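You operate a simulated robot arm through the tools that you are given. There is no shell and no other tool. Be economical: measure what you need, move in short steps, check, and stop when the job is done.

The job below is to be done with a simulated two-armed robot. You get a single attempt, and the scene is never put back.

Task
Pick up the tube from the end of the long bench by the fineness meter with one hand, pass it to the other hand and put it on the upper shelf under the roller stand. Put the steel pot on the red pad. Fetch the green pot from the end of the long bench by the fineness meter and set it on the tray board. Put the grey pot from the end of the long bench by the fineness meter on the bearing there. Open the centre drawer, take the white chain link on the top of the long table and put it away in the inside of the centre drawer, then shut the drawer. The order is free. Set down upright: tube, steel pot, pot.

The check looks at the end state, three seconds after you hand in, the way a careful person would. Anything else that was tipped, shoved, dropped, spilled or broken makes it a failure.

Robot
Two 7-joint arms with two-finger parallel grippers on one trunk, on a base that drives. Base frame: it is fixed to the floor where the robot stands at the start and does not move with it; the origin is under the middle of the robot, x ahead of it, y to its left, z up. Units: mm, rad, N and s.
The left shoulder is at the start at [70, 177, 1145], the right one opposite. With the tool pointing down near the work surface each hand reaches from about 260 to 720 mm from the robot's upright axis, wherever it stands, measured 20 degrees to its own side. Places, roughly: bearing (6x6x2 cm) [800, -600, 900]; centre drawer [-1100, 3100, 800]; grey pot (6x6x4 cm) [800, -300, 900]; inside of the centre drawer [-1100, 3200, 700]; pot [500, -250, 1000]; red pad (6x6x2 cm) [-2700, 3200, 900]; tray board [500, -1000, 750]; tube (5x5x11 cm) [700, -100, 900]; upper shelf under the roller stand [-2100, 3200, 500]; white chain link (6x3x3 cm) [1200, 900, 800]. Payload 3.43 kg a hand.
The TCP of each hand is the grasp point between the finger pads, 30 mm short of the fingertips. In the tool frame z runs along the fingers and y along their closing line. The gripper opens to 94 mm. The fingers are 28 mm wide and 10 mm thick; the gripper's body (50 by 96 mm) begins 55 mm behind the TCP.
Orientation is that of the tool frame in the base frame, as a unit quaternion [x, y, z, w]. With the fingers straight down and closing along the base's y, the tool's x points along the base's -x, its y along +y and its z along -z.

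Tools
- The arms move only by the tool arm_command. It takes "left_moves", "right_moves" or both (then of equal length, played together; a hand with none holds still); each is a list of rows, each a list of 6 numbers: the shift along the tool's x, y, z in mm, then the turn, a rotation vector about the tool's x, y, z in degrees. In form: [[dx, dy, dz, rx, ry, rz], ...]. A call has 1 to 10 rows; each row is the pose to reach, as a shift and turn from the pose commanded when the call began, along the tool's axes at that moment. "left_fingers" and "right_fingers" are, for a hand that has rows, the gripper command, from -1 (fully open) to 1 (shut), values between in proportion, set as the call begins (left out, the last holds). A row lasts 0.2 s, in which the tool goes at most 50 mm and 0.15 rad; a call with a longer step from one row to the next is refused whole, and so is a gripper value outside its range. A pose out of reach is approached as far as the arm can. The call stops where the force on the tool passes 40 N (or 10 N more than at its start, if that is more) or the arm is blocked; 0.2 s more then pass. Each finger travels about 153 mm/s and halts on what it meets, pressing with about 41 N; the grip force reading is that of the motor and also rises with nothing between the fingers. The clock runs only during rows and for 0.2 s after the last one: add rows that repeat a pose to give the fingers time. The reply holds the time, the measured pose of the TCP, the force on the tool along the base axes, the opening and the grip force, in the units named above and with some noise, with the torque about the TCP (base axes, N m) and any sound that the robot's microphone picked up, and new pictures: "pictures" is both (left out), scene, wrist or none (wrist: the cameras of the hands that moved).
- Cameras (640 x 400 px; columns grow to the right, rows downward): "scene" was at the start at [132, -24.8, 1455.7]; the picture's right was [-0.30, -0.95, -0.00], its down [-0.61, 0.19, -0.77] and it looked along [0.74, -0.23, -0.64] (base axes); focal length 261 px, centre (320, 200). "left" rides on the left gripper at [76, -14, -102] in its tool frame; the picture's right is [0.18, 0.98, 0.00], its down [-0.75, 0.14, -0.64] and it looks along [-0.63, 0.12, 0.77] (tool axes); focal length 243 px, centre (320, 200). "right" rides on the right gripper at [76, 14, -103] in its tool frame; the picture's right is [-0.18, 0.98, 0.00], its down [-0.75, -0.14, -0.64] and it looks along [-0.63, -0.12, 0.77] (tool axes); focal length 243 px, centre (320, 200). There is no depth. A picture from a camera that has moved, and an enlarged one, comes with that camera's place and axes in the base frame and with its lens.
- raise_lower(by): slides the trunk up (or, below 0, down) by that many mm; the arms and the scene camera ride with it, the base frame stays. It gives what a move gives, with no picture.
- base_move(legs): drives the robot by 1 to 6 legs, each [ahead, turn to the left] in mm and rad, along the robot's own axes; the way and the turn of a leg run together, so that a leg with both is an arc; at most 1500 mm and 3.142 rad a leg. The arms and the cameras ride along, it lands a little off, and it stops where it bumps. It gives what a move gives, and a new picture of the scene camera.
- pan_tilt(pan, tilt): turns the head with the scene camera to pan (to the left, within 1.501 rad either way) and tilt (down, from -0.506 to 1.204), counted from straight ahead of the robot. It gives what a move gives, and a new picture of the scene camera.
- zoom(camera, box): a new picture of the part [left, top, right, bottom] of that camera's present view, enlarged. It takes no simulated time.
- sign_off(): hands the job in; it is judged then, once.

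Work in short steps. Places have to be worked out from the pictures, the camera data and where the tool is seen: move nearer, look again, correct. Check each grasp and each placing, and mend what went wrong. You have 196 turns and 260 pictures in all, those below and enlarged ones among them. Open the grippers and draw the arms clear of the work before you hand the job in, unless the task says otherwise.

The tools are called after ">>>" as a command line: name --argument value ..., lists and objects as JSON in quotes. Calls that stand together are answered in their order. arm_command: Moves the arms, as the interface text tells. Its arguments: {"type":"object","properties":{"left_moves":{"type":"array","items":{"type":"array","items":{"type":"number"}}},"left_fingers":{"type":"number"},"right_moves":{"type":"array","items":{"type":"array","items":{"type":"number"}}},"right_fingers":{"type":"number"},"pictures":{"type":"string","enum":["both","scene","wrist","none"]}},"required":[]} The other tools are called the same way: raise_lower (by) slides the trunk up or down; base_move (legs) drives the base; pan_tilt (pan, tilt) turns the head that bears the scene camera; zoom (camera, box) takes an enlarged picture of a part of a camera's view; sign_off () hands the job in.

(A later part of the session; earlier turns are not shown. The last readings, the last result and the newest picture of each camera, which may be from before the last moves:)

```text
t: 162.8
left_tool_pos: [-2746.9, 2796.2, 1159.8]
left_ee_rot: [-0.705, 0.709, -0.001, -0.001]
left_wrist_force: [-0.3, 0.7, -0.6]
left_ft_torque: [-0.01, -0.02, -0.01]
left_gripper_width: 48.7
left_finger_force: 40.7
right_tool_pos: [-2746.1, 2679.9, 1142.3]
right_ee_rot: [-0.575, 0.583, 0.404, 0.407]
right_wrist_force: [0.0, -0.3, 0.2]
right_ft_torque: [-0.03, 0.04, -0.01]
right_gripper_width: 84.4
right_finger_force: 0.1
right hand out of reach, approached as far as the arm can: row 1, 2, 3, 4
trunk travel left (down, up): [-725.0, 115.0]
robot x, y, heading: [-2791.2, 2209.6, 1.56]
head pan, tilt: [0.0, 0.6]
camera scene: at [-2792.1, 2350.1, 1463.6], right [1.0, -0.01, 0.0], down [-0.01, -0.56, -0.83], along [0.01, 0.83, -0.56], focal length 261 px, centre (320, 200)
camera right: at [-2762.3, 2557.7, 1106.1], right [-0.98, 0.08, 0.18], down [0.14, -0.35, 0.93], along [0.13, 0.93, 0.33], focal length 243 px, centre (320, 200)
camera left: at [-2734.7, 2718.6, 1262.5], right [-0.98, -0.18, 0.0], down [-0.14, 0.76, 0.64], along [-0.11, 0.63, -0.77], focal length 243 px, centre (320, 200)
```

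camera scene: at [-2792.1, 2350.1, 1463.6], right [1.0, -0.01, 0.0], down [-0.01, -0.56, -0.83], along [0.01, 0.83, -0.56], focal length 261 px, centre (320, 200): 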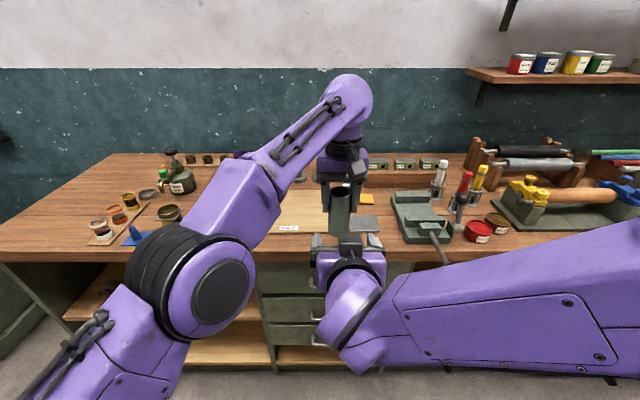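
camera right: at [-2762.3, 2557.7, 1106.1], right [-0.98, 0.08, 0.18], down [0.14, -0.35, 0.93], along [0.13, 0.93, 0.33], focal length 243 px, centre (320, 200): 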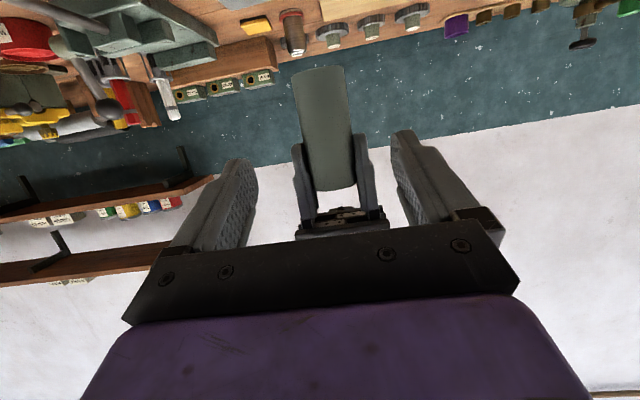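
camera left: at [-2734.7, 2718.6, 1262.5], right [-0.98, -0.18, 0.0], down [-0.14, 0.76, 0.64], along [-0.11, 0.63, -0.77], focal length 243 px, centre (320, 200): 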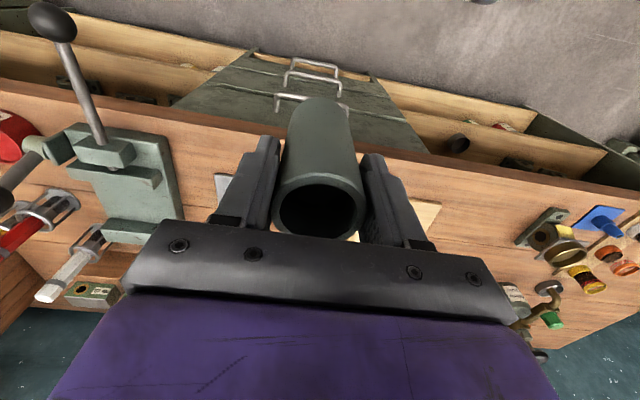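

The right hand is lined up behind the tube (tube bottom z≈1072). I advance along the finger axis most of the way and check.

>>> arm_command --right_moves '[[0, 1, 20, 0, 0, 0], [0, 2, 45, 0, 0, 0], [0, 2, 65, 0, 0, 0], [0, 2, 85, 0, 0, 0], [0, 2, 95, 0, 0, 0], [0, 2, 95, 0, 0, 0]]' --pictures "both"

>>> zoom --camera "scene" --box '[280, 150, 420, 260]'

```text
t: 164.2
left_tool_pos: [-2746.4, 2795.5, 1162.1]
left_ee_rot: [-0.705, 0.709, -0.002, 0.0]
left_wrist_force: [-0.1, 0.7, 0.0]
left_ft_torque: [-0.05, -0.03, 0.02]
left_gripper_width: 48.8
left_finger_force: 40.8
right_tool_pos: [-2746.5, 2770.8, 1110.6]
right_ee_rot: [-0.574, 0.583, 0.404, 0.409]
right_wrist_force: [-0.4, -0.5, 0.4]
right_ft_torque: [0.01, 0.0, 0.01]
right_gripper_width: 84.3
right_finger_force: 0.1
trunk travel left (down, up): [-725.0, 115.0]
robot x, y, heading: [-2794.5, 2210.1, 1.562]
head pan, tilt: [0.0, 0.6]
camera scene: at [-2792.1, 2350.0, 1463.6], right [1.0, -0.01, 0.0], down [-0.01, -0.56, -0.83], along [0.01, 0.83, -0.56], focal length 261 px, centre (320, 200)
camera right: at [-2762.6, 2647.5, 1073.4], right [-0.98, 0.08, 0.18], down [0.14, -0.35, 0.93], along [0.13, 0.93, 0.33], focal length 243 px, centre (320, 200)
```

scene: 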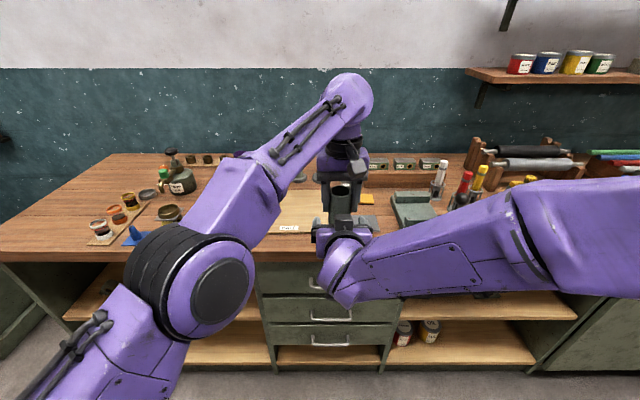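
right: 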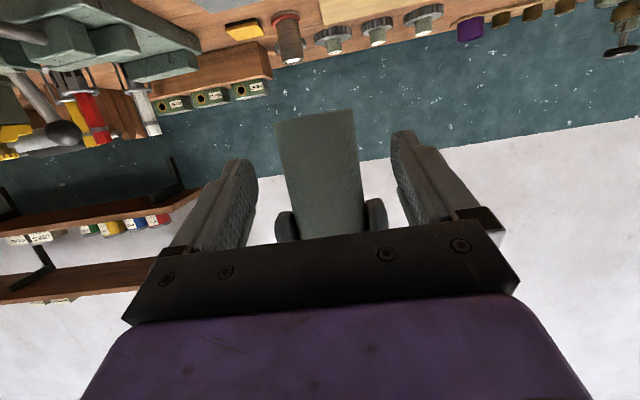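

```text
3.64 times, centred on (350, 205) of scene
camera zoom: at [-2792.1, 2350.0, 1463.6], right [1.0, -0.01, 0.0], down [-0.01, -0.56, -0.83], along [0.01, 0.83, -0.56], focal length 950 px, centre (211, 182)
```

zoom: 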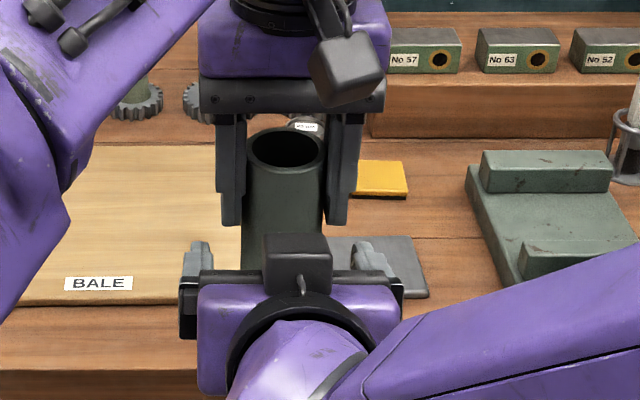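

>>> zoom --camera "scene" --box '[310, 170, 390, 260]'

```text
4.44 times, centred on (350, 215) of scene
camera zoom: at [-2792.1, 2350.0, 1463.6], right [1.0, -0.01, 0.0], down [-0.01, -0.56, -0.83], along [0.01, 0.83, -0.56], focal length 1162 px, centre (187, 133)
```

zoom: 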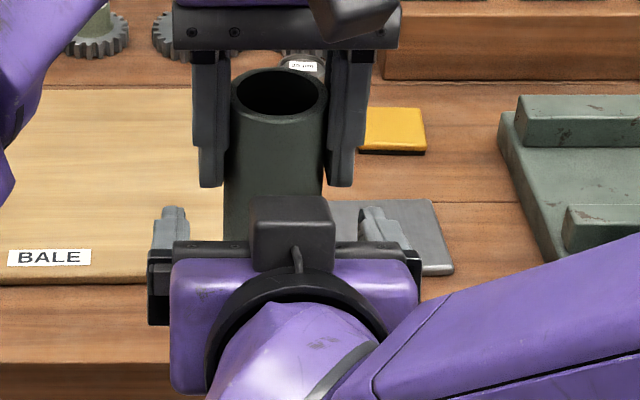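

There is a block on top of the right gripper, so I advance only 16 mm more (the fingers reach 30 mm past the TCP anyway), then close on the tube's lower part.

>>> arm_command --right_moves '[[0, 0, 8, 0, 0, 0], [0, 0, 16, 0, 0, 0], [0, 0, 16, 0, 0, 0]]' --pictures "none"

>>> arm_command --right_moves '[[0, 0, 0, 0, 0, 0], [0, 0, 0, 0, 0, 0]]' --right_fingers -0.2 --pictures "wrist"

>>> zoom --camera "scene" --box '[310, 150, 390, 240]'

```text
t: 165.0
left_tool_pos: [-2747.2, 2794.0, 1161.3]
left_ee_rot: [-0.704, 0.71, -0.002, 0.0]
left_wrist_force: [0.4, 0.0, -0.5]
left_ft_torque: [-0.01, 0.0, -0.03]
left_gripper_width: 48.6
left_finger_force: 39.8
right_tool_pos: [-2747.4, 2784.2, 1105.0]
right_ee_rot: [-0.574, 0.584, 0.404, 0.408]
right_wrist_force: [0.3, -0.5, 0.4]
right_ft_torque: [0.0, 0.02, 0.01]
right_gripper_width: 84.9
right_finger_force: 0.1
trunk travel left (down, up): [-725.0, 115.0]
robot x, y, heading: [-2794.8, 2210.6, 1.565]
head pan, tilt: [0.0, 0.6]
```

```text
t: 165.6
left_tool_pos: [-2747.6, 2796.1, 1160.3]
left_ee_rot: [-0.705, 0.71, -0.002, 0.001]
left_wrist_force: [0.1, 0.6, -1.3]
left_ft_torque: [0.0, 0.01, -0.01]
left_gripper_width: 48.7
left_finger_force: 41.0
right_tool_pos: [-2747.6, 2785.5, 1104.6]
right_ee_rot: [-0.575, 0.584, 0.404, 0.408]
right_wrist_force: [-0.4, 0.4, 0.4]
right_ft_torque: [0.03, 0.01, -0.02]
right_gripper_width: 56.6
right_finger_force: 0.1
trunk travel left (down, up): [-725.0, 115.0]
robot x, y, heading: [-2795.7, 2208.9, 1.565]
head pan, tilt: [0.0, 0.6]
camera right: at [-2763.4, 2662.5, 1068.3], right [-0.98, 0.08, 0.18], down [0.14, -0.35, 0.93], along [0.13, 0.93, 0.33], focal length 243 px, centre (320, 200)
```

right: 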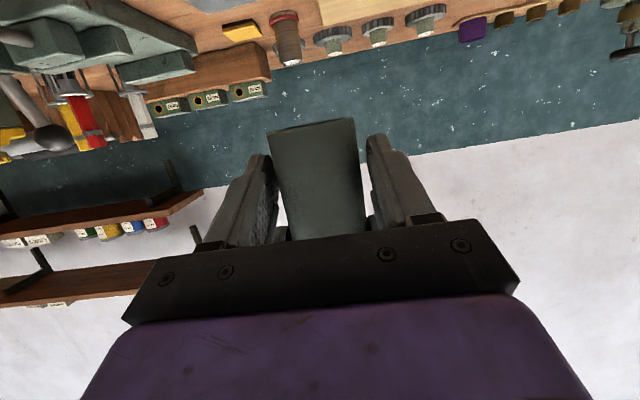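

```text
4.44 times, centred on (350, 195) of scene
camera zoom: at [-2792.2, 2350.3, 1463.6], right [1.0, -0.01, 0.0], down [-0.01, -0.57, -0.82], along [0.01, 0.82, -0.57], focal length 1162 px, centre (187, 222)
```

zoom: 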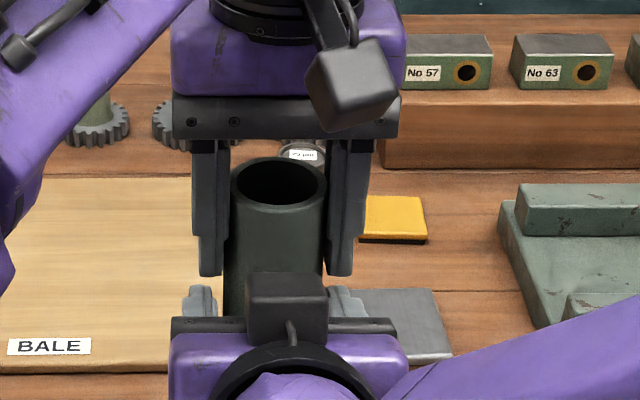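

Both hands straddle the tube cleanly. I close the right hand, then release the left.

>>> arm_command --right_moves '[[0, 0, 0, 0, 0, 0], [0, 0, 0, 0, 0, 0], [0, 0, 0, 0, 0, 0]]' --right_fingers 0.4 --pictures "none"

>>> arm_command --left_moves '[[0, 0, 0, 0, 0, 0], [0, 0, 0, 0, 0, 0]]' --left_fingers -0.3 --pictures "none"

>>> arm_command --left_moves '[[0, 0, 0, 0, 0, 0], [0, 0, 0, 0, 0, 0]]' --left_fingers -0.8 --pictures "wrist"

```text
t: 166.4
left_tool_pos: [-2747.5, 2796.6, 1161.5]
left_ee_rot: [-0.705, 0.709, -0.001, 0.0]
left_wrist_force: [-4.7, -0.4, 0.6]
left_ft_torque: [-0.06, 0.29, -0.02]
left_gripper_width: 48.6
left_finger_force: 41.2
right_tool_pos: [-2747.7, 2785.5, 1105.3]
right_ee_rot: [-0.575, 0.584, 0.403, 0.407]
right_wrist_force: [5.2, -0.8, 0.0]
right_ft_torque: [0.13, 0.0, -0.03]
right_gripper_width: 47.0
right_finger_force: 40.9
trunk travel left (down, up): [-725.0, 115.0]
robot x, y, heading: [-2797.1, 2210.6, 1.565]
head pan, tilt: [0.0, 0.6]
```

```text
t: 167.0
left_tool_pos: [-2747.0, 2795.2, 1160.9]
left_ee_rot: [-0.705, 0.709, -0.002, 0.001]
left_wrist_force: [-0.1, -1.1, 0.3]
left_ft_torque: [0.0, 0.03, -0.01]
left_gripper_width: 61.0
left_finger_force: 0.1
right_tool_pos: [-2748.2, 2785.2, 1104.8]
right_ee_rot: [-0.575, 0.584, 0.404, 0.407]
right_wrist_force: [-0.1, 0.3, -0.7]
right_ft_torque: [0.03, 0.01, 0.0]
right_gripper_width: 46.9
right_finger_force: 41.3
trunk travel left (down, up): [-725.0, 115.0]
robot x, y, heading: [-2792.4, 2210.4, 1.559]
head pan, tilt: [0.0, 0.6]
```

```text
t: 167.6
left_tool_pos: [-2746.9, 2795.0, 1161.7]
left_ee_rot: [-0.705, 0.709, -0.002, 0.001]
left_wrist_force: [-0.3, -0.3, -0.2]
left_ft_torque: [0.0, 0.0, 0.0]
left_gripper_width: 84.5
left_finger_force: 0.1
right_tool_pos: [-2748.3, 2785.1, 1104.5]
right_ee_rot: [-0.575, 0.583, 0.404, 0.407]
right_wrist_force: [0.5, 0.4, 0.8]
right_ft_torque: [-0.01, -0.02, 0.0]
right_gripper_width: 46.8
right_finger_force: 41.4
trunk travel left (down, up): [-725.0, 115.0]
robot x, y, heading: [-2798.5, 2210.8, 1.556]
head pan, tilt: [0.0, 0.6]
camera left: at [-2734.8, 2718.3, 1263.9], right [-0.98, -0.18, 0.0], down [-0.14, 0.76, 0.64], along [-0.11, 0.63, -0.77], focal length 243 px, centre (320, 200)
```

left: 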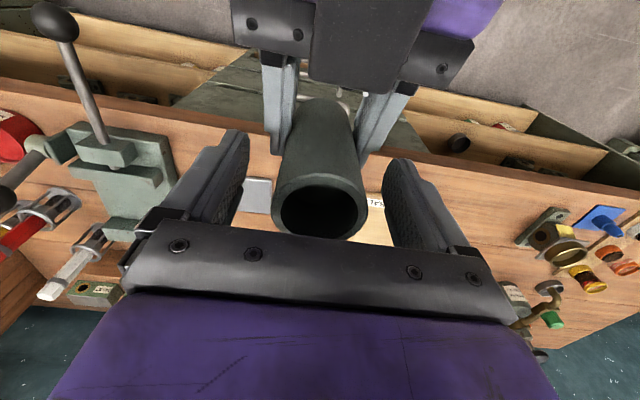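

The right hand holds the tube and the left is open. I lift the left hand straight up, then away to the left.

>>> arm_command --left_moves '[[0, 0, -25, 0, 0, 0], [0, 0, -55, 0, 0, 0], [0, 0, -85, 0, 0, 0], [0, 20, -110, 0, 0, 0], [10, 60, -120, 0, 0, 0], [25, 105, -125, 0, 0, 0], [45, 145, -125, 0, 0, 0], [65, 185, -125, 0, 0, 0], [85, 220, -125, 0, 0, 0], [105, 250, -125, 0, 0, 0]]' --pictures "scene"

>>> zoom --camera "scene" --box '[290, 150, 410, 260]'

```text
t: 169.8
left_tool_pos: [-2994.8, 2688.2, 1286.6]
left_ee_rot: [-0.702, 0.712, 0.0, 0.0]
left_wrist_force: [0.1, -0.5, 0.1]
left_ft_torque: [0.0, -0.01, -0.01]
left_gripper_width: 84.5
left_finger_force: 0.1
left hand out of reach, approached as far as the arm can: row 1, 2, 3, 4, 5
right_tool_pos: [-2748.4, 2784.6, 1106.5]
right_ee_rot: [-0.575, 0.583, 0.404, 0.409]
right_wrist_force: [0.5, 0.3, 0.0]
right_ft_torque: [-0.03, 0.0, 0.0]
right_gripper_width: 46.7
right_finger_force: 41.1
trunk travel left (down, up): [-725.0, 115.0]
robot x, y, heading: [-2796.2, 2212.0, 1.562]
head pan, tilt: [0.0, 0.6]
camera scene: at [-2793.9, 2348.5, 1463.8], right [1.0, -0.01, 0.0], down [0.0, -0.56, -0.83], along [0.01, 0.83, -0.56], focal length 261 px, centre (320, 200)
```

scene: 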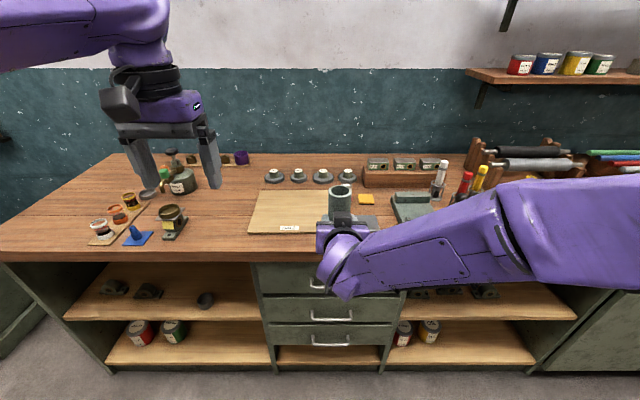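

```text
3.64 times, centred on (350, 205) of scene
camera zoom: at [-2793.9, 2348.5, 1463.8], right [1.0, -0.01, 0.0], down [0.0, -0.56, -0.83], along [0.01, 0.83, -0.56], focal length 950 px, centre (211, 182)
```

zoom: 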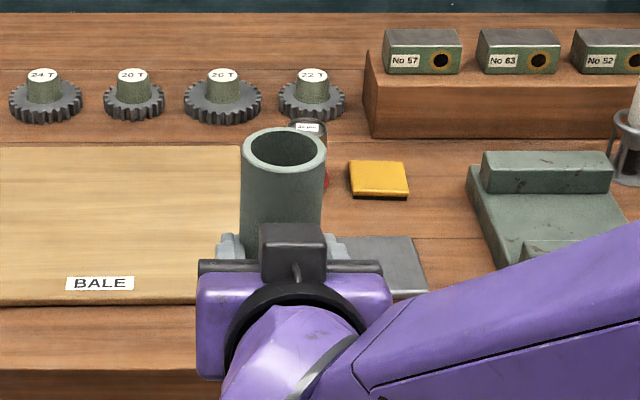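

Handover succeeded; the tube is upright in the right hand. I tuck the left hand back, then drive along to face the free right half of the shelf (x≈-1930).

>>> arm_command --left_moves '[[30, 0, 0, 0, 0, 0], [65, 0, 0, 0, 0, 0], [100, 0, 0, 0, 0, 0], [130, 0, 0, 0, 0, 0], [150, 0, 0, 0, 0, 0], [150, 0, 0, 0, 0, 0]]' --pictures "none"

>>> base_move --legs '[[0, -1.562], [810, 0], [0, 1.57]]'

```text
t: 171.2
left_tool_pos: [-2994.8, 2540.6, 1284.7]
left_ee_rot: [-0.702, 0.713, -0.001, -0.002]
left_wrist_force: [0.3, -0.4, 0.2]
left_ft_torque: [-0.02, 0.0, -0.03]
left_gripper_width: 84.6
left_finger_force: 0.1
right_tool_pos: [-2747.0, 2785.2, 1104.5]
right_ee_rot: [-0.575, 0.584, 0.404, 0.407]
right_wrist_force: [-0.4, -0.6, 0.3]
right_ft_torque: [-0.02, -0.01, 0.01]
right_gripper_width: 46.4
right_finger_force: 40.9
trunk travel left (down, up): [-725.0, 115.0]
robot x, y, heading: [-2792.2, 2208.8, 1.565]
head pan, tilt: [0.0, 0.6]
```

```text
t: 183.1
left_tool_pos: [-2190.1, 2540.7, 1284.1]
left_ee_rot: [-0.703, 0.712, 0.0, -0.001]
left_wrist_force: [-0.2, -0.6, -0.2]
left_ft_torque: [0.02, 0.0, -0.03]
left_gripper_width: 84.7
left_finger_force: 0.1
right_tool_pos: [-1942.8, 2785.2, 1104.9]
right_ee_rot: [-0.576, 0.582, 0.405, 0.406]
right_wrist_force: [-0.6, -0.9, -0.3]
right_ft_torque: [-0.04, 0.0, -0.02]
right_gripper_width: 46.1
right_finger_force: 40.5
trunk travel left (down, up): [-725.0, 115.0]
robot x, y, heading: [-1982.7, 2210.3, 1.561]
head pan, tilt: [0.0, 0.6]
camera scene: at [-1985.4, 2350.9, 1463.6], right [1.0, -0.01, 0.0], down [0.0, -0.57, -0.82], along [0.01, 0.82, -0.57], focal length 261 px, centre (320, 200)
```

scene: 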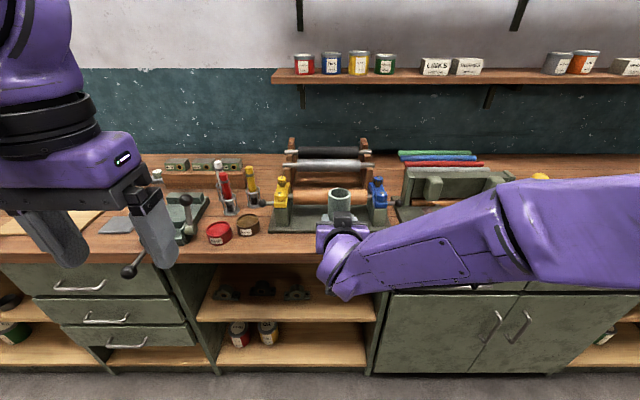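

Position is good: the tube hand is at x≈-1943, facing the free part of the shelf. I lower the trunk in free space.

>>> raise_lower --by -540

>>> pan_tilt --pan 0.0 --tilt 0.35

>>> arm_command --right_moves '[[0, 0, 0, 0, 0, 0]]' --pictures "wrist"

```text
refused: -540 is not a number from -400 to 400
```

```text
t: 183.9
left_tool_pos: [-2189.0, 2541.5, 1285.1]
left_ee_rot: [-0.703, 0.711, -0.001, -0.002]
left_wrist_force: [-0.5, 1.0, -0.2]
left_ft_torque: [-0.01, 0.03, -0.02]
left_gripper_width: 84.5
left_finger_force: 0.0
right_tool_pos: [-1941.7, 2785.0, 1105.8]
right_ee_rot: [-0.575, 0.584, 0.404, 0.407]
right_wrist_force: [-0.1, -0.8, -0.5]
right_ft_torque: [0.03, 0.0, -0.03]
right_gripper_width: 46.4
right_finger_force: 40.8
trunk travel left (down, up): [-725.0, 115.0]
robot x, y, heading: [-1986.7, 2211.9, 1.562]
head pan, tilt: [0.0, 0.351]
camera scene: at [-1985.6, 2355.6, 1486.3], right [1.0, -0.01, 0.0], down [0.0, -0.34, -0.94], along [0.01, 0.94, -0.34], focal length 261 px, centre (320, 200)
```

scene: 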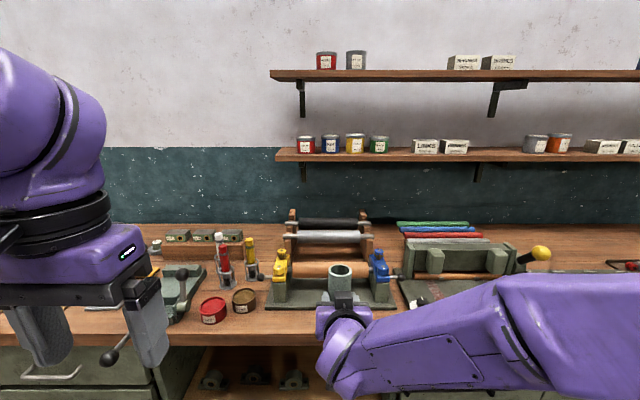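

```text
t: 184.3
left_tool_pos: [-2188.9, 2541.8, 1285.5]
left_ee_rot: [-0.703, 0.712, 0.0, -0.001]
left_wrist_force: [-0.3, -0.3, -0.3]
left_ft_torque: [-0.01, -0.02, 0.0]
left_gripper_width: 84.4
left_finger_force: 0.1
right_tool_pos: [-1941.9, 2785.2, 1105.1]
right_ee_rot: [-0.576, 0.583, 0.405, 0.406]
right_wrist_force: [-0.6, -0.1, -0.1]
right_ft_torque: [-0.05, -0.01, 0.02]
right_gripper_width: 46.4
right_finger_force: 41.1
trunk travel left (down, up): [-725.0, 115.0]
robot x, y, heading: [-1986.2, 2210.1, 1.566]
head pan, tilt: [0.0, 0.351]
camera right: at [-1957.3, 2663.1, 1068.4], right [-0.98, 0.07, 0.18], down [0.14, -0.35, 0.93], along [0.13, 0.93, 0.33], focal length 243 px, centre (320, 200)
```

right: 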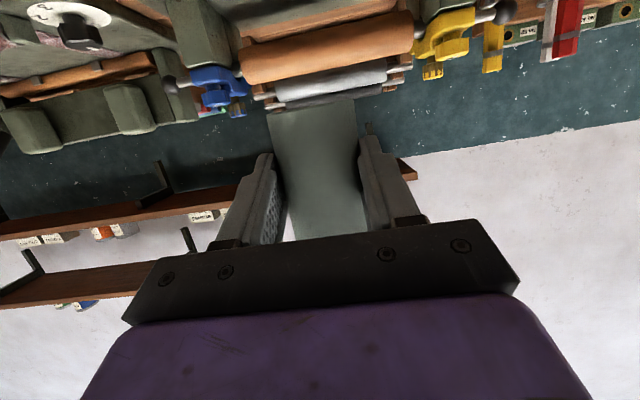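

Trunk steps are limited to 400 mm, so I lower in two steps.

>>> raise_lower --by -300

>>> raise_lower --by -240

>>> arm_command --right_moves '[[0, 0, 0, 0, 0, 0]]' --pictures "both"

```text
t: 187.3
left_tool_pos: [-2189.6, 2542.5, 984.5]
left_ee_rot: [-0.703, 0.711, 0.0, -0.002]
left_wrist_force: [0.8, -0.2, 0.5]
left_ft_torque: [0.0, 0.01, 0.0]
left_gripper_width: 84.6
left_finger_force: 0.0
right_tool_pos: [-1941.8, 2786.1, 805.5]
right_ee_rot: [-0.575, 0.583, 0.404, 0.407]
right_wrist_force: [0.0, 0.2, -0.1]
right_ft_torque: [0.01, 0.01, 0.0]
right_gripper_width: 46.2
right_finger_force: 41.2
trunk travel left (down, up): [-425.0, 415.0]
robot x, y, heading: [-1989.8, 2210.4, 1.565]
head pan, tilt: [0.0, 0.351]
```

```text
t: 189.8
left_tool_pos: [-2188.1, 2541.4, 744.0]
left_ee_rot: [-0.703, 0.711, 0.0, -0.002]
left_wrist_force: [-0.4, -0.1, 0.9]
left_ft_torque: [-0.02, 0.02, 0.0]
left_gripper_width: 84.6
left_finger_force: 0.1
right_tool_pos: [-1942.0, 2787.4, 564.1]
right_ee_rot: [-0.575, 0.583, 0.405, 0.407]
right_wrist_force: [-0.9, -0.5, -0.7]
right_ft_torque: [0.03, -0.03, -0.01]
right_gripper_width: 46.0
right_finger_force: 41.1
trunk travel left (down, up): [-185.0, 655.0]
robot x, y, heading: [-1987.5, 2211.5, 1.566]
head pan, tilt: [0.0, 0.351]
```

```text
t: 190.2
left_tool_pos: [-2189.3, 2540.2, 744.8]
left_ee_rot: [-0.703, 0.711, 0.001, -0.002]
left_wrist_force: [-0.3, 0.5, 0.3]
left_ft_torque: [0.02, 0.03, 0.03]
left_gripper_width: 84.7
left_finger_force: 0.1
right_tool_pos: [-1942.3, 2785.0, 565.4]
right_ee_rot: [-0.576, 0.583, 0.405, 0.407]
right_wrist_force: [0.4, -0.9, 0.0]
right_ft_torque: [-0.02, -0.01, -0.01]
right_gripper_width: 45.8
right_finger_force: 41.1
trunk travel left (down, up): [-185.0, 655.0]
robot x, y, heading: [-1987.4, 2212.6, 1.566]
head pan, tilt: [0.0, 0.351]
camera scene: at [-1985.4, 2355.6, 946.4], right [1.0, -0.01, 0.0], down [0.0, -0.34, -0.94], along [0.01, 0.94, -0.34], focal length 261 px, centre (320, 200)
camera right: at [-1957.2, 2663.1, 528.4], right [-0.98, 0.07, 0.18], down [0.14, -0.35, 0.93], along [0.13, 0.93, 0.33], focal length 243 px, centre (320, 200)
```

scene: 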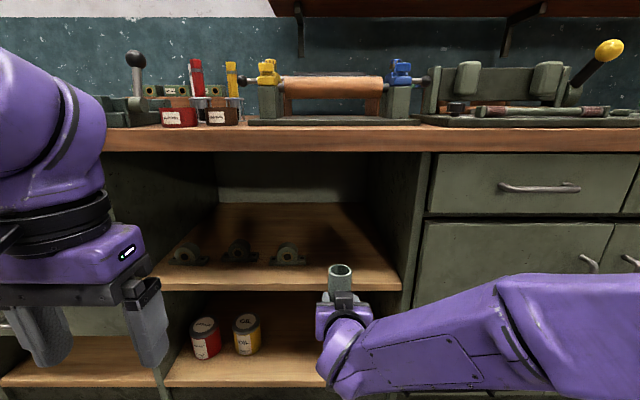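
right: 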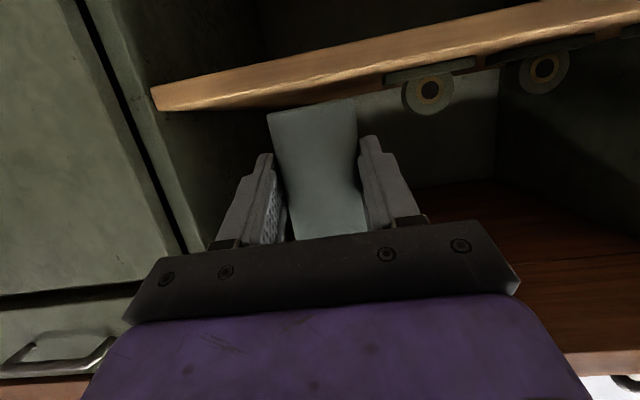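

>>> zoom --camera "scene" --box '[240, 190, 440, 315]'

```text
3.20 times, centred on (340, 252) of scene
camera zoom: at [-1985.4, 2355.6, 946.4], right [1.0, -0.01, 0.0], down [0.0, -0.34, -0.94], along [0.01, 0.94, -0.34], focal length 836 px, centre (256, 32)
```

zoom: 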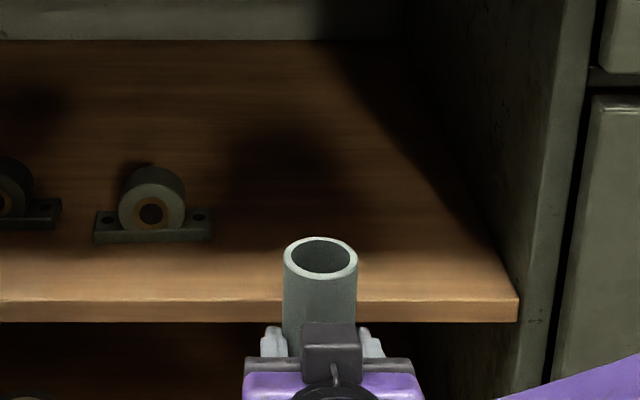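

The shelf edge is at y≈2922 with its top at z≈505; the tube bottom is ≈532. I drive straight in 187 mm.

>>> base_move --legs '[[187, 0]]'

>>> zoom --camera "scene" --box '[240, 190, 440, 340]'

>>> arm_command --right_moves '[[0, 0, 0, 0, 0, 0]]' --pictures "wrist"

```text
t: 191.7
left_tool_pos: [-2187.2, 2725.8, 745.0]
left_ee_rot: [-0.702, 0.712, 0.0, -0.001]
left_wrist_force: [0.3, -0.7, -0.2]
left_ft_torque: [0.04, 0.02, 0.0]
left_gripper_width: 84.6
left_finger_force: 0.0
right_tool_pos: [-1940.9, 2969.5, 564.2]
right_ee_rot: [-0.576, 0.583, 0.404, 0.407]
right_wrist_force: [0.2, 0.7, 0.6]
right_ft_torque: [-0.01, 0.0, 0.02]
right_gripper_width: 46.0
right_finger_force: 40.7
trunk travel left (down, up): [-185.0, 655.0]
robot x, y, heading: [-1982.2, 2396.9, 1.562]
head pan, tilt: [0.0, 0.351]
camera scene: at [-1984.0, 2540.1, 946.3], right [1.0, -0.01, 0.0], down [0.0, -0.34, -0.94], along [0.01, 0.94, -0.34], focal length 261 px, centre (320, 200)
```

scene: 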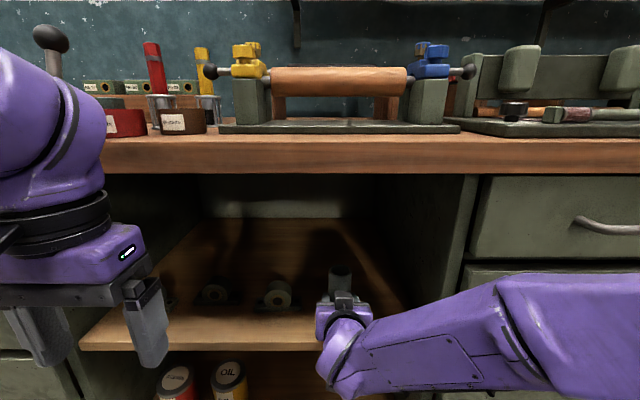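

```text
2.67 times, centred on (340, 265) of scene
camera zoom: at [-1984.0, 2540.1, 946.3], right [1.0, -0.01, 0.0], down [0.0, -0.34, -0.94], along [0.01, 0.94, -0.34], focal length 697 px, centre (267, 27)
```

zoom: 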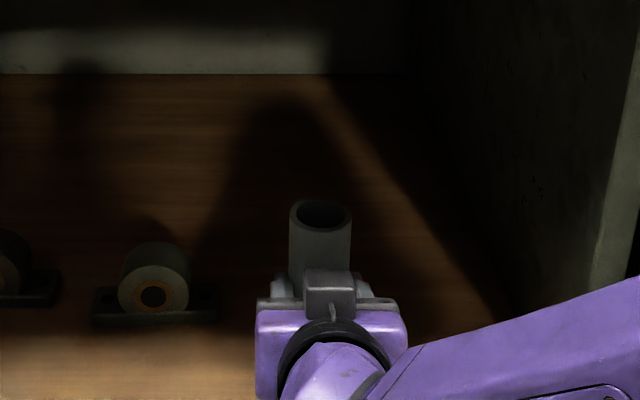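

```text
t: 192.1
left_tool_pos: [-2187.6, 2726.6, 745.6]
left_ee_rot: [-0.702, 0.712, 0.0, -0.001]
left_wrist_force: [-0.3, 0.5, -0.1]
left_ft_torque: [0.03, 0.0, 0.01]
left_gripper_width: 84.4
left_finger_force: 0.0
right_tool_pos: [-1939.8, 2970.3, 565.5]
right_ee_rot: [-0.575, 0.584, 0.403, 0.407]
right_wrist_force: [-0.3, -0.6, 0.3]
right_ft_torque: [-0.01, 0.02, 0.01]
right_gripper_width: 45.9
right_finger_force: 41.0
trunk travel left (down, up): [-185.0, 655.0]
robot x, y, heading: [-1988.1, 2393.9, 1.565]
head pan, tilt: [0.0, 0.351]
camera right: at [-1955.7, 2847.4, 528.5], right [-0.98, 0.07, 0.18], down [0.14, -0.35, 0.93], along [0.13, 0.93, 0.33], focal length 243 px, centre (320, 200)
```

right: 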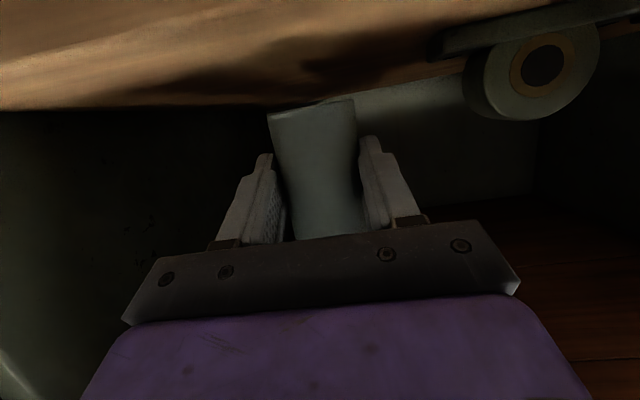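

The tube is over the shelf. I lower with the trunk in small steps until contact.

>>> raise_lower --by -14

>>> raise_lower --by -4

>>> raise_lower --by -3

```text
t: 192.7
left_tool_pos: [-2188.5, 2725.8, 730.4]
left_ee_rot: [-0.702, 0.712, 0.0, -0.001]
left_wrist_force: [-0.2, -0.6, -0.6]
left_ft_torque: [-0.01, 0.02, 0.01]
left_gripper_width: 84.6
left_finger_force: 0.0
right_tool_pos: [-1940.5, 2969.5, 549.8]
right_ee_rot: [-0.576, 0.582, 0.405, 0.407]
right_wrist_force: [-0.4, 0.4, -0.2]
right_ft_torque: [-0.01, 0.0, 0.0]
right_gripper_width: 46.2
right_finger_force: 41.6
trunk travel left (down, up): [-171.0, 669.0]
robot x, y, heading: [-1988.2, 2396.7, 1.563]
head pan, tilt: [0.0, 0.351]
```

```text
t: 193.3
left_tool_pos: [-2186.7, 2724.6, 726.3]
left_ee_rot: [-0.702, 0.712, 0.001, -0.001]
left_wrist_force: [-0.6, 0.4, -0.4]
left_ft_torque: [0.03, 0.0, -0.01]
left_gripper_width: 84.6
left_finger_force: 0.1
right_tool_pos: [-1940.1, 2969.4, 548.4]
right_ee_rot: [-0.575, 0.583, 0.404, 0.407]
right_wrist_force: [1.4, -0.1, -0.8]
right_ft_torque: [-0.07, -0.02, 0.02]
right_gripper_width: 46.2
right_finger_force: 40.9
trunk travel left (down, up): [-167.0, 673.0]
robot x, y, heading: [-1983.3, 2395.8, 1.565]
head pan, tilt: [0.0, 0.351]
```

```text
t: 193.8
left_tool_pos: [-2187.0, 2725.8, 724.9]
left_ee_rot: [-0.702, 0.712, 0.0, -0.001]
left_wrist_force: [-0.2, 0.4, -0.6]
left_ft_torque: [0.02, 0.01, 0.02]
left_gripper_width: 84.7
left_finger_force: 0.0
right_tool_pos: [-1939.8, 2969.1, 543.5]
right_ee_rot: [-0.575, 0.583, 0.404, 0.407]
right_wrist_force: [-0.3, -0.1, -0.5]
right_ft_torque: [0.0, 0.02, 0.0]
right_gripper_width: 46.1
right_finger_force: 41.2
trunk travel left (down, up): [-164.0, 676.0]
robot x, y, heading: [-1984.1, 2396.4, 1.559]
head pan, tilt: [0.0, 0.351]
```

>>> raise_lower --by -4

>>> raise_lower --by -3

>>> arm_command --right_moves '[[0, 0, 0, 0, 0, 0]]' --pictures "wrist"

```text
t: 194.3
left_tool_pos: [-2187.4, 2724.9, 718.4]
left_ee_rot: [-0.703, 0.711, 0.0, 0.0]
left_wrist_force: [-0.1, 0.1, -1.0]
left_ft_torque: [0.03, 0.03, -0.03]
left_gripper_width: 84.7
left_finger_force: 0.0
right_tool_pos: [-1939.9, 2970.1, 539.3]
right_ee_rot: [-0.575, 0.583, 0.404, 0.407]
right_wrist_force: [-0.4, -0.4, 0.6]
right_ft_torque: [-0.02, -0.02, 0.02]
right_gripper_width: 46.2
right_finger_force: 41.1
trunk travel left (down, up): [-160.0, 680.0]
robot x, y, heading: [-1986.7, 2394.3, 1.561]
head pan, tilt: [0.0, 0.351]
```

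```text
t: 194.8
left_tool_pos: [-2187.8, 2726.0, 716.5]
left_ee_rot: [-0.702, 0.712, 0.0, -0.002]
left_wrist_force: [0.4, 0.0, 1.1]
left_ft_torque: [0.01, 0.01, -0.01]
left_gripper_width: 84.5
left_finger_force: 0.1
right_tool_pos: [-1939.5, 2969.3, 537.0]
right_ee_rot: [-0.575, 0.583, 0.404, 0.407]
right_wrist_force: [-0.2, -0.2, 0.1]
right_ft_torque: [0.0, -0.02, 0.0]
right_gripper_width: 46.3
right_finger_force: 41.0
trunk travel left (down, up): [-157.0, 683.0]
robot x, y, heading: [-1989.2, 2395.2, 1.564]
head pan, tilt: [0.0, 0.351]
```

```text
t: 195.2
left_tool_pos: [-2186.4, 2725.1, 717.8]
left_ee_rot: [-0.702, 0.712, -0.001, -0.001]
left_wrist_force: [-0.3, 0.6, 0.0]
left_ft_torque: [-0.02, 0.0, 0.03]
left_gripper_width: 84.6
left_finger_force: 0.0
right_tool_pos: [-1939.3, 2969.3, 536.5]
right_ee_rot: [-0.576, 0.583, 0.405, 0.407]
right_wrist_force: [0.1, 0.1, -0.1]
right_ft_torque: [-0.01, 0.01, 0.01]
right_gripper_width: 46.1
right_finger_force: 40.5
trunk travel left (down, up): [-157.0, 683.0]
robot x, y, heading: [-1982.9, 2395.4, 1.566]
head pan, tilt: [0.0, 0.351]
camera right: at [-1955.6, 2847.4, 500.4], right [-0.98, 0.07, 0.18], down [0.14, -0.35, 0.93], along [0.13, 0.93, 0.33], focal length 243 px, centre (320, 200)
```

right: 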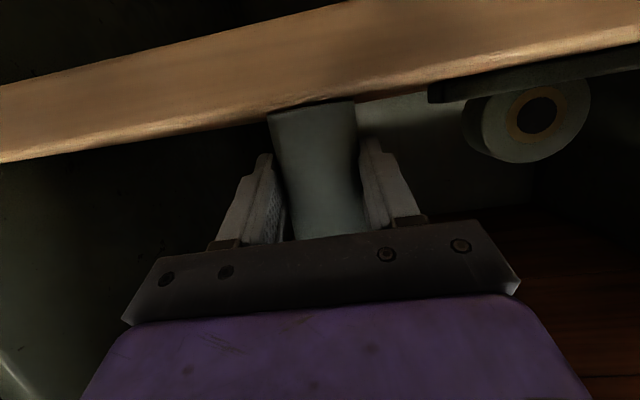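

Tube bottom and shelf top nearly coincide (≈498). I continue in small steps.

>>> raise_lower --by -3

>>> raise_lower --by -2

```text
t: 195.8
left_tool_pos: [-2187.1, 2723.8, 713.3]
left_ee_rot: [-0.702, 0.712, 0.0, -0.002]
left_wrist_force: [0.4, 0.3, 0.1]
left_ft_torque: [0.02, 0.02, 0.01]
left_gripper_width: 84.7
left_finger_force: 0.0
right_tool_pos: [-1940.7, 2970.5, 536.2]
right_ee_rot: [-0.575, 0.581, 0.406, 0.408]
right_wrist_force: [0.0, 0.3, 9.6]
right_ft_torque: [0.4, -0.05, -0.04]
right_gripper_width: 46.0
right_finger_force: 40.5
trunk travel left (down, up): [-154.0, 686.0]
robot x, y, heading: [-1985.1, 2397.9, 1.568]
head pan, tilt: [0.0, 0.351]
```

```text
t: 196.3
left_tool_pos: [-2189.1, 2723.9, 713.1]
left_ee_rot: [-0.702, 0.712, 0.001, 0.0]
left_wrist_force: [0.3, -0.1, 0.6]
left_ft_torque: [-0.02, 0.0, 0.03]
left_gripper_width: 84.7
left_finger_force: 0.0
right_tool_pos: [-1939.4, 2969.2, 536.9]
right_ee_rot: [-0.573, 0.582, 0.406, 0.41]
right_wrist_force: [1.1, 2.9, 23.0]
right_ft_torque: [1.0, -0.18, 0.0]
right_gripper_width: 46.1
right_finger_force: 41.2
trunk travel left (down, up): [-152.0, 688.0]
robot x, y, heading: [-1986.6, 2394.7, 1.562]
head pan, tilt: [0.0, 0.351]
```

Contact (23 N). I ease up 1 mm and release slowly.

>>> raise_lower --by 2

>>> arm_command --right_moves '[[0, 0, 0, 0, 0, 0], [0, 0, 0, 0, 0, 0]]' --right_fingers -0.12 --pictures "wrist"

>>> arm_command --right_moves '[[0, 0, 0, 0, 0, 0], [0, 0, 0, 0, 0, 0]]' --right_fingers -0.8 --pictures "wrist"

```text
t: 196.8
left_tool_pos: [-2187.5, 2724.6, 714.3]
left_ee_rot: [-0.703, 0.711, 0.001, 0.0]
left_wrist_force: [-0.7, 0.1, -0.6]
left_ft_torque: [0.01, 0.0, -0.06]
left_gripper_width: 84.5
left_finger_force: 0.0
right_tool_pos: [-1941.0, 2970.1, 536.0]
right_ee_rot: [-0.574, 0.583, 0.405, 0.409]
right_wrist_force: [0.3, 5.5, 21.3]
right_ft_torque: [1.12, -0.15, -0.01]
right_gripper_width: 46.1
right_finger_force: 40.8
trunk travel left (down, up): [-154.0, 686.0]
robot x, y, heading: [-1988.9, 2394.8, 1.568]
head pan, tilt: [0.0, 0.351]
```

```text
t: 197.4
left_tool_pos: [-2187.7, 2725.1, 714.6]
left_ee_rot: [-0.702, 0.712, 0.001, -0.001]
left_wrist_force: [-0.1, 0.1, 0.2]
left_ft_torque: [-0.01, -0.02, 0.01]
left_gripper_width: 84.7
left_finger_force: 0.1
right_tool_pos: [-1939.3, 2969.4, 533.6]
right_ee_rot: [-0.575, 0.584, 0.403, 0.407]
right_wrist_force: [0.6, -0.1, -0.1]
right_ft_torque: [0.01, -0.02, 0.02]
right_gripper_width: 52.5
right_finger_force: 0.1
trunk travel left (down, up): [-154.0, 686.0]
robot x, y, heading: [-1983.5, 2393.8, 1.562]
head pan, tilt: [0.0, 0.351]
camera right: at [-1955.6, 2846.9, 496.8], right [-0.98, 0.07, 0.18], down [0.14, -0.35, 0.93], along [0.13, 0.94, 0.33], focal length 243 px, centre (320, 200)
```

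right: 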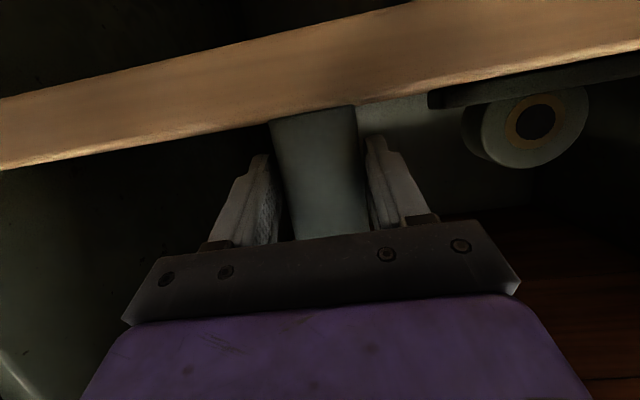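

```text
t: 198.0
left_tool_pos: [-2186.9, 2726.3, 713.3]
left_ee_rot: [-0.703, 0.711, 0.0, -0.001]
left_wrist_force: [0.7, 0.1, 0.9]
left_ft_torque: [0.0, 0.0, -0.03]
left_gripper_width: 84.7
left_finger_force: 0.0
right_tool_pos: [-1939.8, 2967.9, 533.7]
right_ee_rot: [-0.576, 0.582, 0.405, 0.406]
right_wrist_force: [-0.4, 0.4, 1.3]
right_ft_torque: [0.01, -0.03, 0.02]
right_gripper_width: 84.6
right_finger_force: 0.1
trunk travel left (down, up): [-154.0, 686.0]
robot x, y, heading: [-1985.9, 2395.2, 1.568]
head pan, tilt: [0.0, 0.351]
camera right: at [-1955.6, 2847.3, 497.4], right [-0.98, 0.07, 0.18], down [0.14, -0.35, 0.93], along [0.13, 0.93, 0.33], focal length 243 px, centre (320, 200)
```

right: 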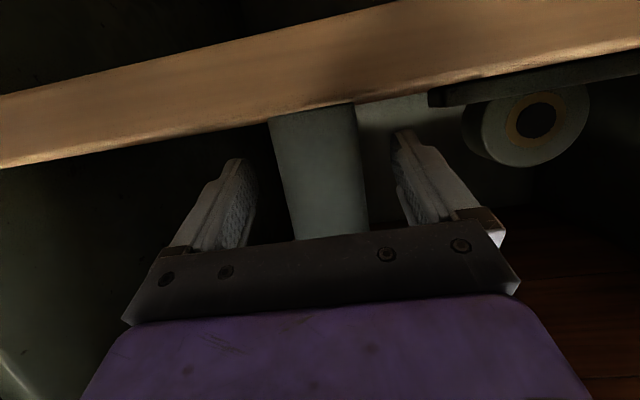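

The tube stands free. I drive straight back and verify.

>>> base_move --legs '[[-250, 0]]'

>>> zoom --camera "scene" --box '[240, 190, 440, 315]'

```text
t: 199.8
left_tool_pos: [-2191.3, 2478.0, 713.7]
left_ee_rot: [-0.704, 0.71, 0.0, -0.001]
left_wrist_force: [0.5, -0.5, 0.4]
left_ft_torque: [0.0, 0.0, -0.02]
left_gripper_width: 85.0
left_finger_force: 0.1
right_tool_pos: [-1944.3, 2722.9, 534.0]
right_ee_rot: [-0.576, 0.581, 0.406, 0.407]
right_wrist_force: [0.3, -0.5, 0.1]
right_ft_torque: [0.01, -0.01, 0.0]
right_gripper_width: 84.4
right_finger_force: 0.1
trunk travel left (down, up): [-154.0, 686.0]
robot x, y, heading: [-1984.4, 2146.5, 1.567]
head pan, tilt: [0.0, 0.351]
camera scene: at [-1985.9, 2293.4, 915.4], right [1.0, 0.0, 0.0], down [0.0, -0.34, -0.94], along [0.0, 0.94, -0.34], focal length 261 px, centre (320, 200)
```

scene: 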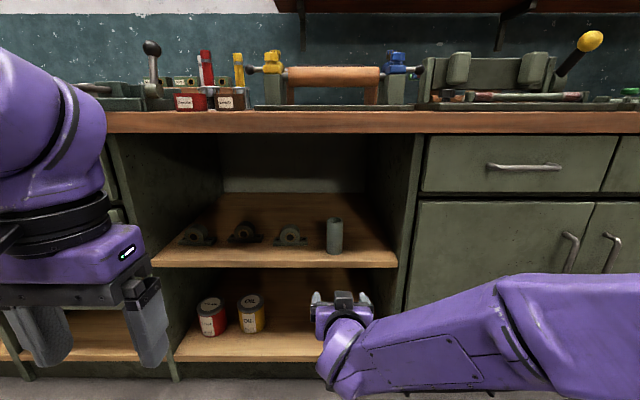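

```text
3.20 times, centred on (340, 252) of scene
camera zoom: at [-1985.9, 2293.4, 915.4], right [1.0, 0.0, 0.0], down [0.0, -0.34, -0.94], along [0.0, 0.94, -0.34], focal length 836 px, centre (256, 32)
```

zoom: 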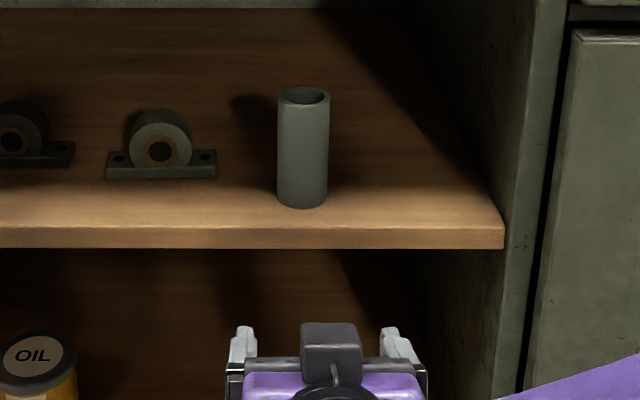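

The tube stands upright on the upper shelf. Next the centre drawer: I raise the trunk to handle height and drive to it.

>>> raise_lower --by 240

>>> base_move --legs '[[0, -1.567], [840, 0], [0, 1.57]]'

```text
t: 202.3
left_tool_pos: [-2190.0, 2477.5, 953.9]
left_ee_rot: [-0.704, 0.71, 0.0, -0.002]
left_wrist_force: [0.5, -0.3, 1.3]
left_ft_torque: [-0.02, 0.01, 0.02]
left_gripper_width: 84.6
left_finger_force: 0.0
right_tool_pos: [-1944.2, 2724.6, 773.9]
right_ee_rot: [-0.576, 0.582, 0.405, 0.406]
right_wrist_force: [-0.2, 0.2, -0.1]
right_ft_torque: [0.01, 0.01, 0.01]
right_gripper_width: 84.5
right_finger_force: 0.1
trunk travel left (down, up): [-394.0, 446.0]
robot x, y, heading: [-1986.9, 2151.9, 1.568]
head pan, tilt: [0.0, 0.351]
```

```text
t: 214.3
left_tool_pos: [-1367.4, 2498.2, 953.9]
left_ee_rot: [0.717, -0.697, 0.0, 0.001]
left_wrist_force: [-0.8, 0.1, 0.3]
left_ft_torque: [0.01, -0.06, -0.01]
left_gripper_width: 84.6
left_finger_force: 0.1
right_tool_pos: [-1130.5, 2753.9, 774.8]
right_ee_rot: [0.587, -0.571, -0.412, -0.399]
right_wrist_force: [0.4, 0.6, 0.4]
right_ft_torque: [-0.01, 0.0, 0.01]
right_gripper_width: 84.5
right_finger_force: 0.0
trunk travel left (down, up): [-394.0, 446.0]
robot x, y, heading: [-1148.4, 2179.8, 1.607]
head pan, tilt: [0.0, 0.351]
camera scene: at [-1156.3, 2321.6, 1155.4], right [1.0, 0.03, 0.0], down [0.01, -0.34, -0.94], along [-0.03, 0.94, -0.34], focal length 261 px, centre (320, 200)
```

scene: 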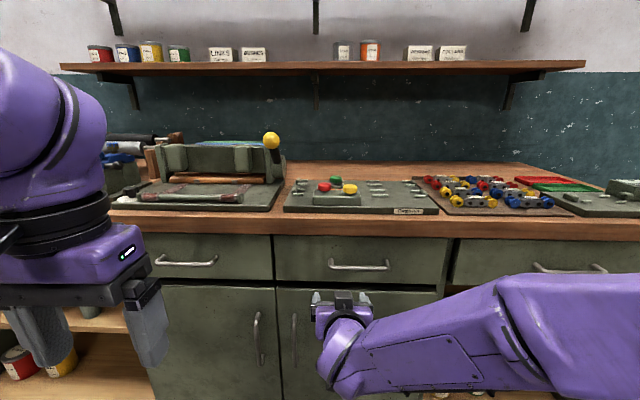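

I correct the heading, then level the right gripper (pitch −20°) and roll it 90° so the fingers close vertically on the handle.

>>> base_move --legs '[[0, -0.037]]'

>>> arm_command --right_moves '[[0, -10, 0, 0, -7, 0], [0, -20, 0, 0, -14, 0], [0, -34, 0, 0, -18, 0], [0, -34, 0, 0, -18, 0]]' --pictures "none"

>>> arm_command --right_moves '[[0, 0, 0, 0, 0, 8.5], [0, 0, 0, 0, 0, 17], [0, 0, 0, 0, 0, 25.5], [0, 0, 0, 0, 0, 34], [0, 0, 0, 0, 0, 42.5], [0, 0, 0, 0, 0, 51], [0, 0, 0, 0, 0, 59.5], [0, 0, 0, 0, 0, 68], [0, 0, 0, 0, 0, 76.5], [0, 0, 0, 0, 0, 85]]' --pictures "both"

```text
t: 215.1
left_tool_pos: [-1354.2, 2507.0, 952.6]
left_ee_rot: [-0.703, 0.711, 0.0, -0.001]
left_wrist_force: [0.0, 0.1, 0.3]
left_ft_torque: [0.01, 0.03, -0.01]
left_gripper_width: 84.3
left_finger_force: 0.2
right_tool_pos: [-1107.7, 2752.9, 775.1]
right_ee_rot: [-0.576, 0.583, 0.405, 0.407]
right_wrist_force: [0.0, 0.4, 1.1]
right_ft_torque: [0.0, -0.01, -0.01]
right_gripper_width: 84.4
right_finger_force: 0.0
trunk travel left (down, up): [-394.0, 446.0]
robot x, y, heading: [-1151.6, 2179.6, 1.566]
head pan, tilt: [0.0, 0.351]
camera scene: at [-1150.1, 2321.9, 1155.3], right [1.0, -0.01, 0.0], down [0.0, -0.34, -0.94], along [0.01, 0.94, -0.34], focal length 261 px, centre (320, 200)
```

scene: 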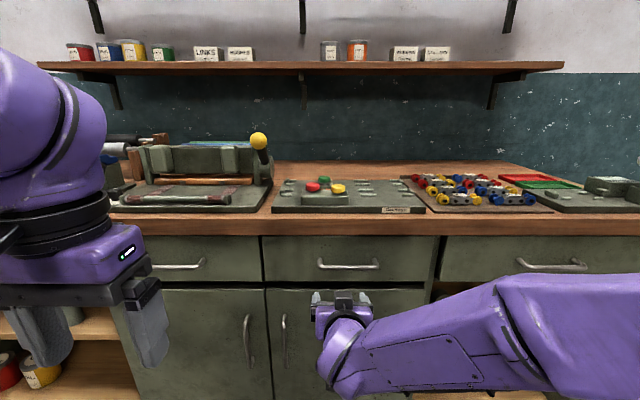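

```text
t: 216.1
left_tool_pos: [-1356.3, 2506.1, 952.6]
left_ee_rot: [-0.704, 0.71, 0.001, -0.002]
left_wrist_force: [-0.5, 0.2, 0.6]
left_ft_torque: [0.0, -0.03, 0.01]
left_gripper_width: 84.5
left_finger_force: 0.1
right_tool_pos: [-1074.4, 2750.1, 773.7]
right_ee_rot: [-0.504, 0.512, 0.489, 0.494]
right_wrist_force: [-0.2, 0.9, 0.1]
right_ft_torque: [-0.01, 0.03, -0.01]
right_gripper_width: 84.7
right_finger_force: 0.1
trunk travel left (down, up): [-394.0, 446.0]
robot x, y, heading: [-1158.1, 2177.5, 1.561]
head pan, tilt: [0.0, 0.351]
```

```text
t: 218.3
left_tool_pos: [-1353.6, 2506.0, 954.0]
left_ee_rot: [-0.704, 0.71, 0.0, -0.001]
left_wrist_force: [0.0, -0.2, -0.4]
left_ft_torque: [-0.03, 0.0, -0.03]
left_gripper_width: 84.3
left_finger_force: 0.0
right_tool_pos: [-1059.8, 2752.4, 808.2]
right_ee_rot: [-0.03, 0.725, 0.687, 0.031]
right_wrist_force: [0.2, 0.2, -0.6]
right_ft_torque: [0.02, -0.01, -0.01]
right_gripper_width: 84.5
right_finger_force: 0.1
right hand out of reach, approached as far as the arm can: row 9, 10
trunk travel left (down, up): [-394.0, 446.0]
robot x, y, heading: [-1153.3, 2182.0, 1.566]
head pan, tilt: [0.0, 0.351]
camera scene: at [-1150.4, 2321.8, 1155.4], right [1.0, -0.01, 0.0], down [0.0, -0.34, -0.94], along [0.01, 0.94, -0.34], focal length 261 px, centre (320, 200)
camera right: at [-1137.6, 2649.4, 821.2], right [0.1, 0.05, 0.99], down [0.76, -0.65, -0.04], along [0.64, 0.76, -0.1], focal length 243 px, centre (320, 200)
```

scene: 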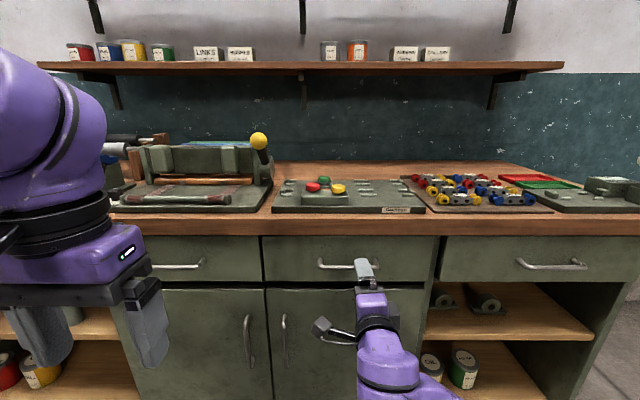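
right: 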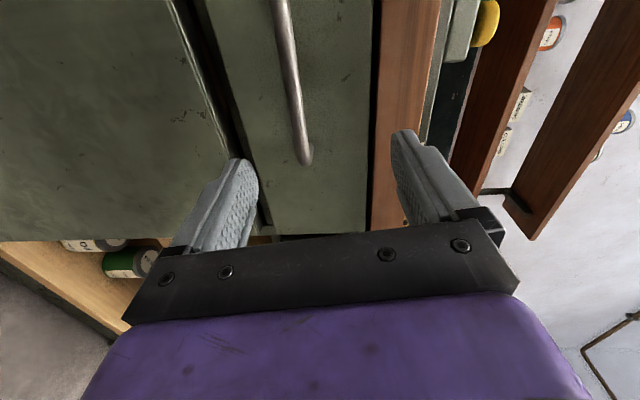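

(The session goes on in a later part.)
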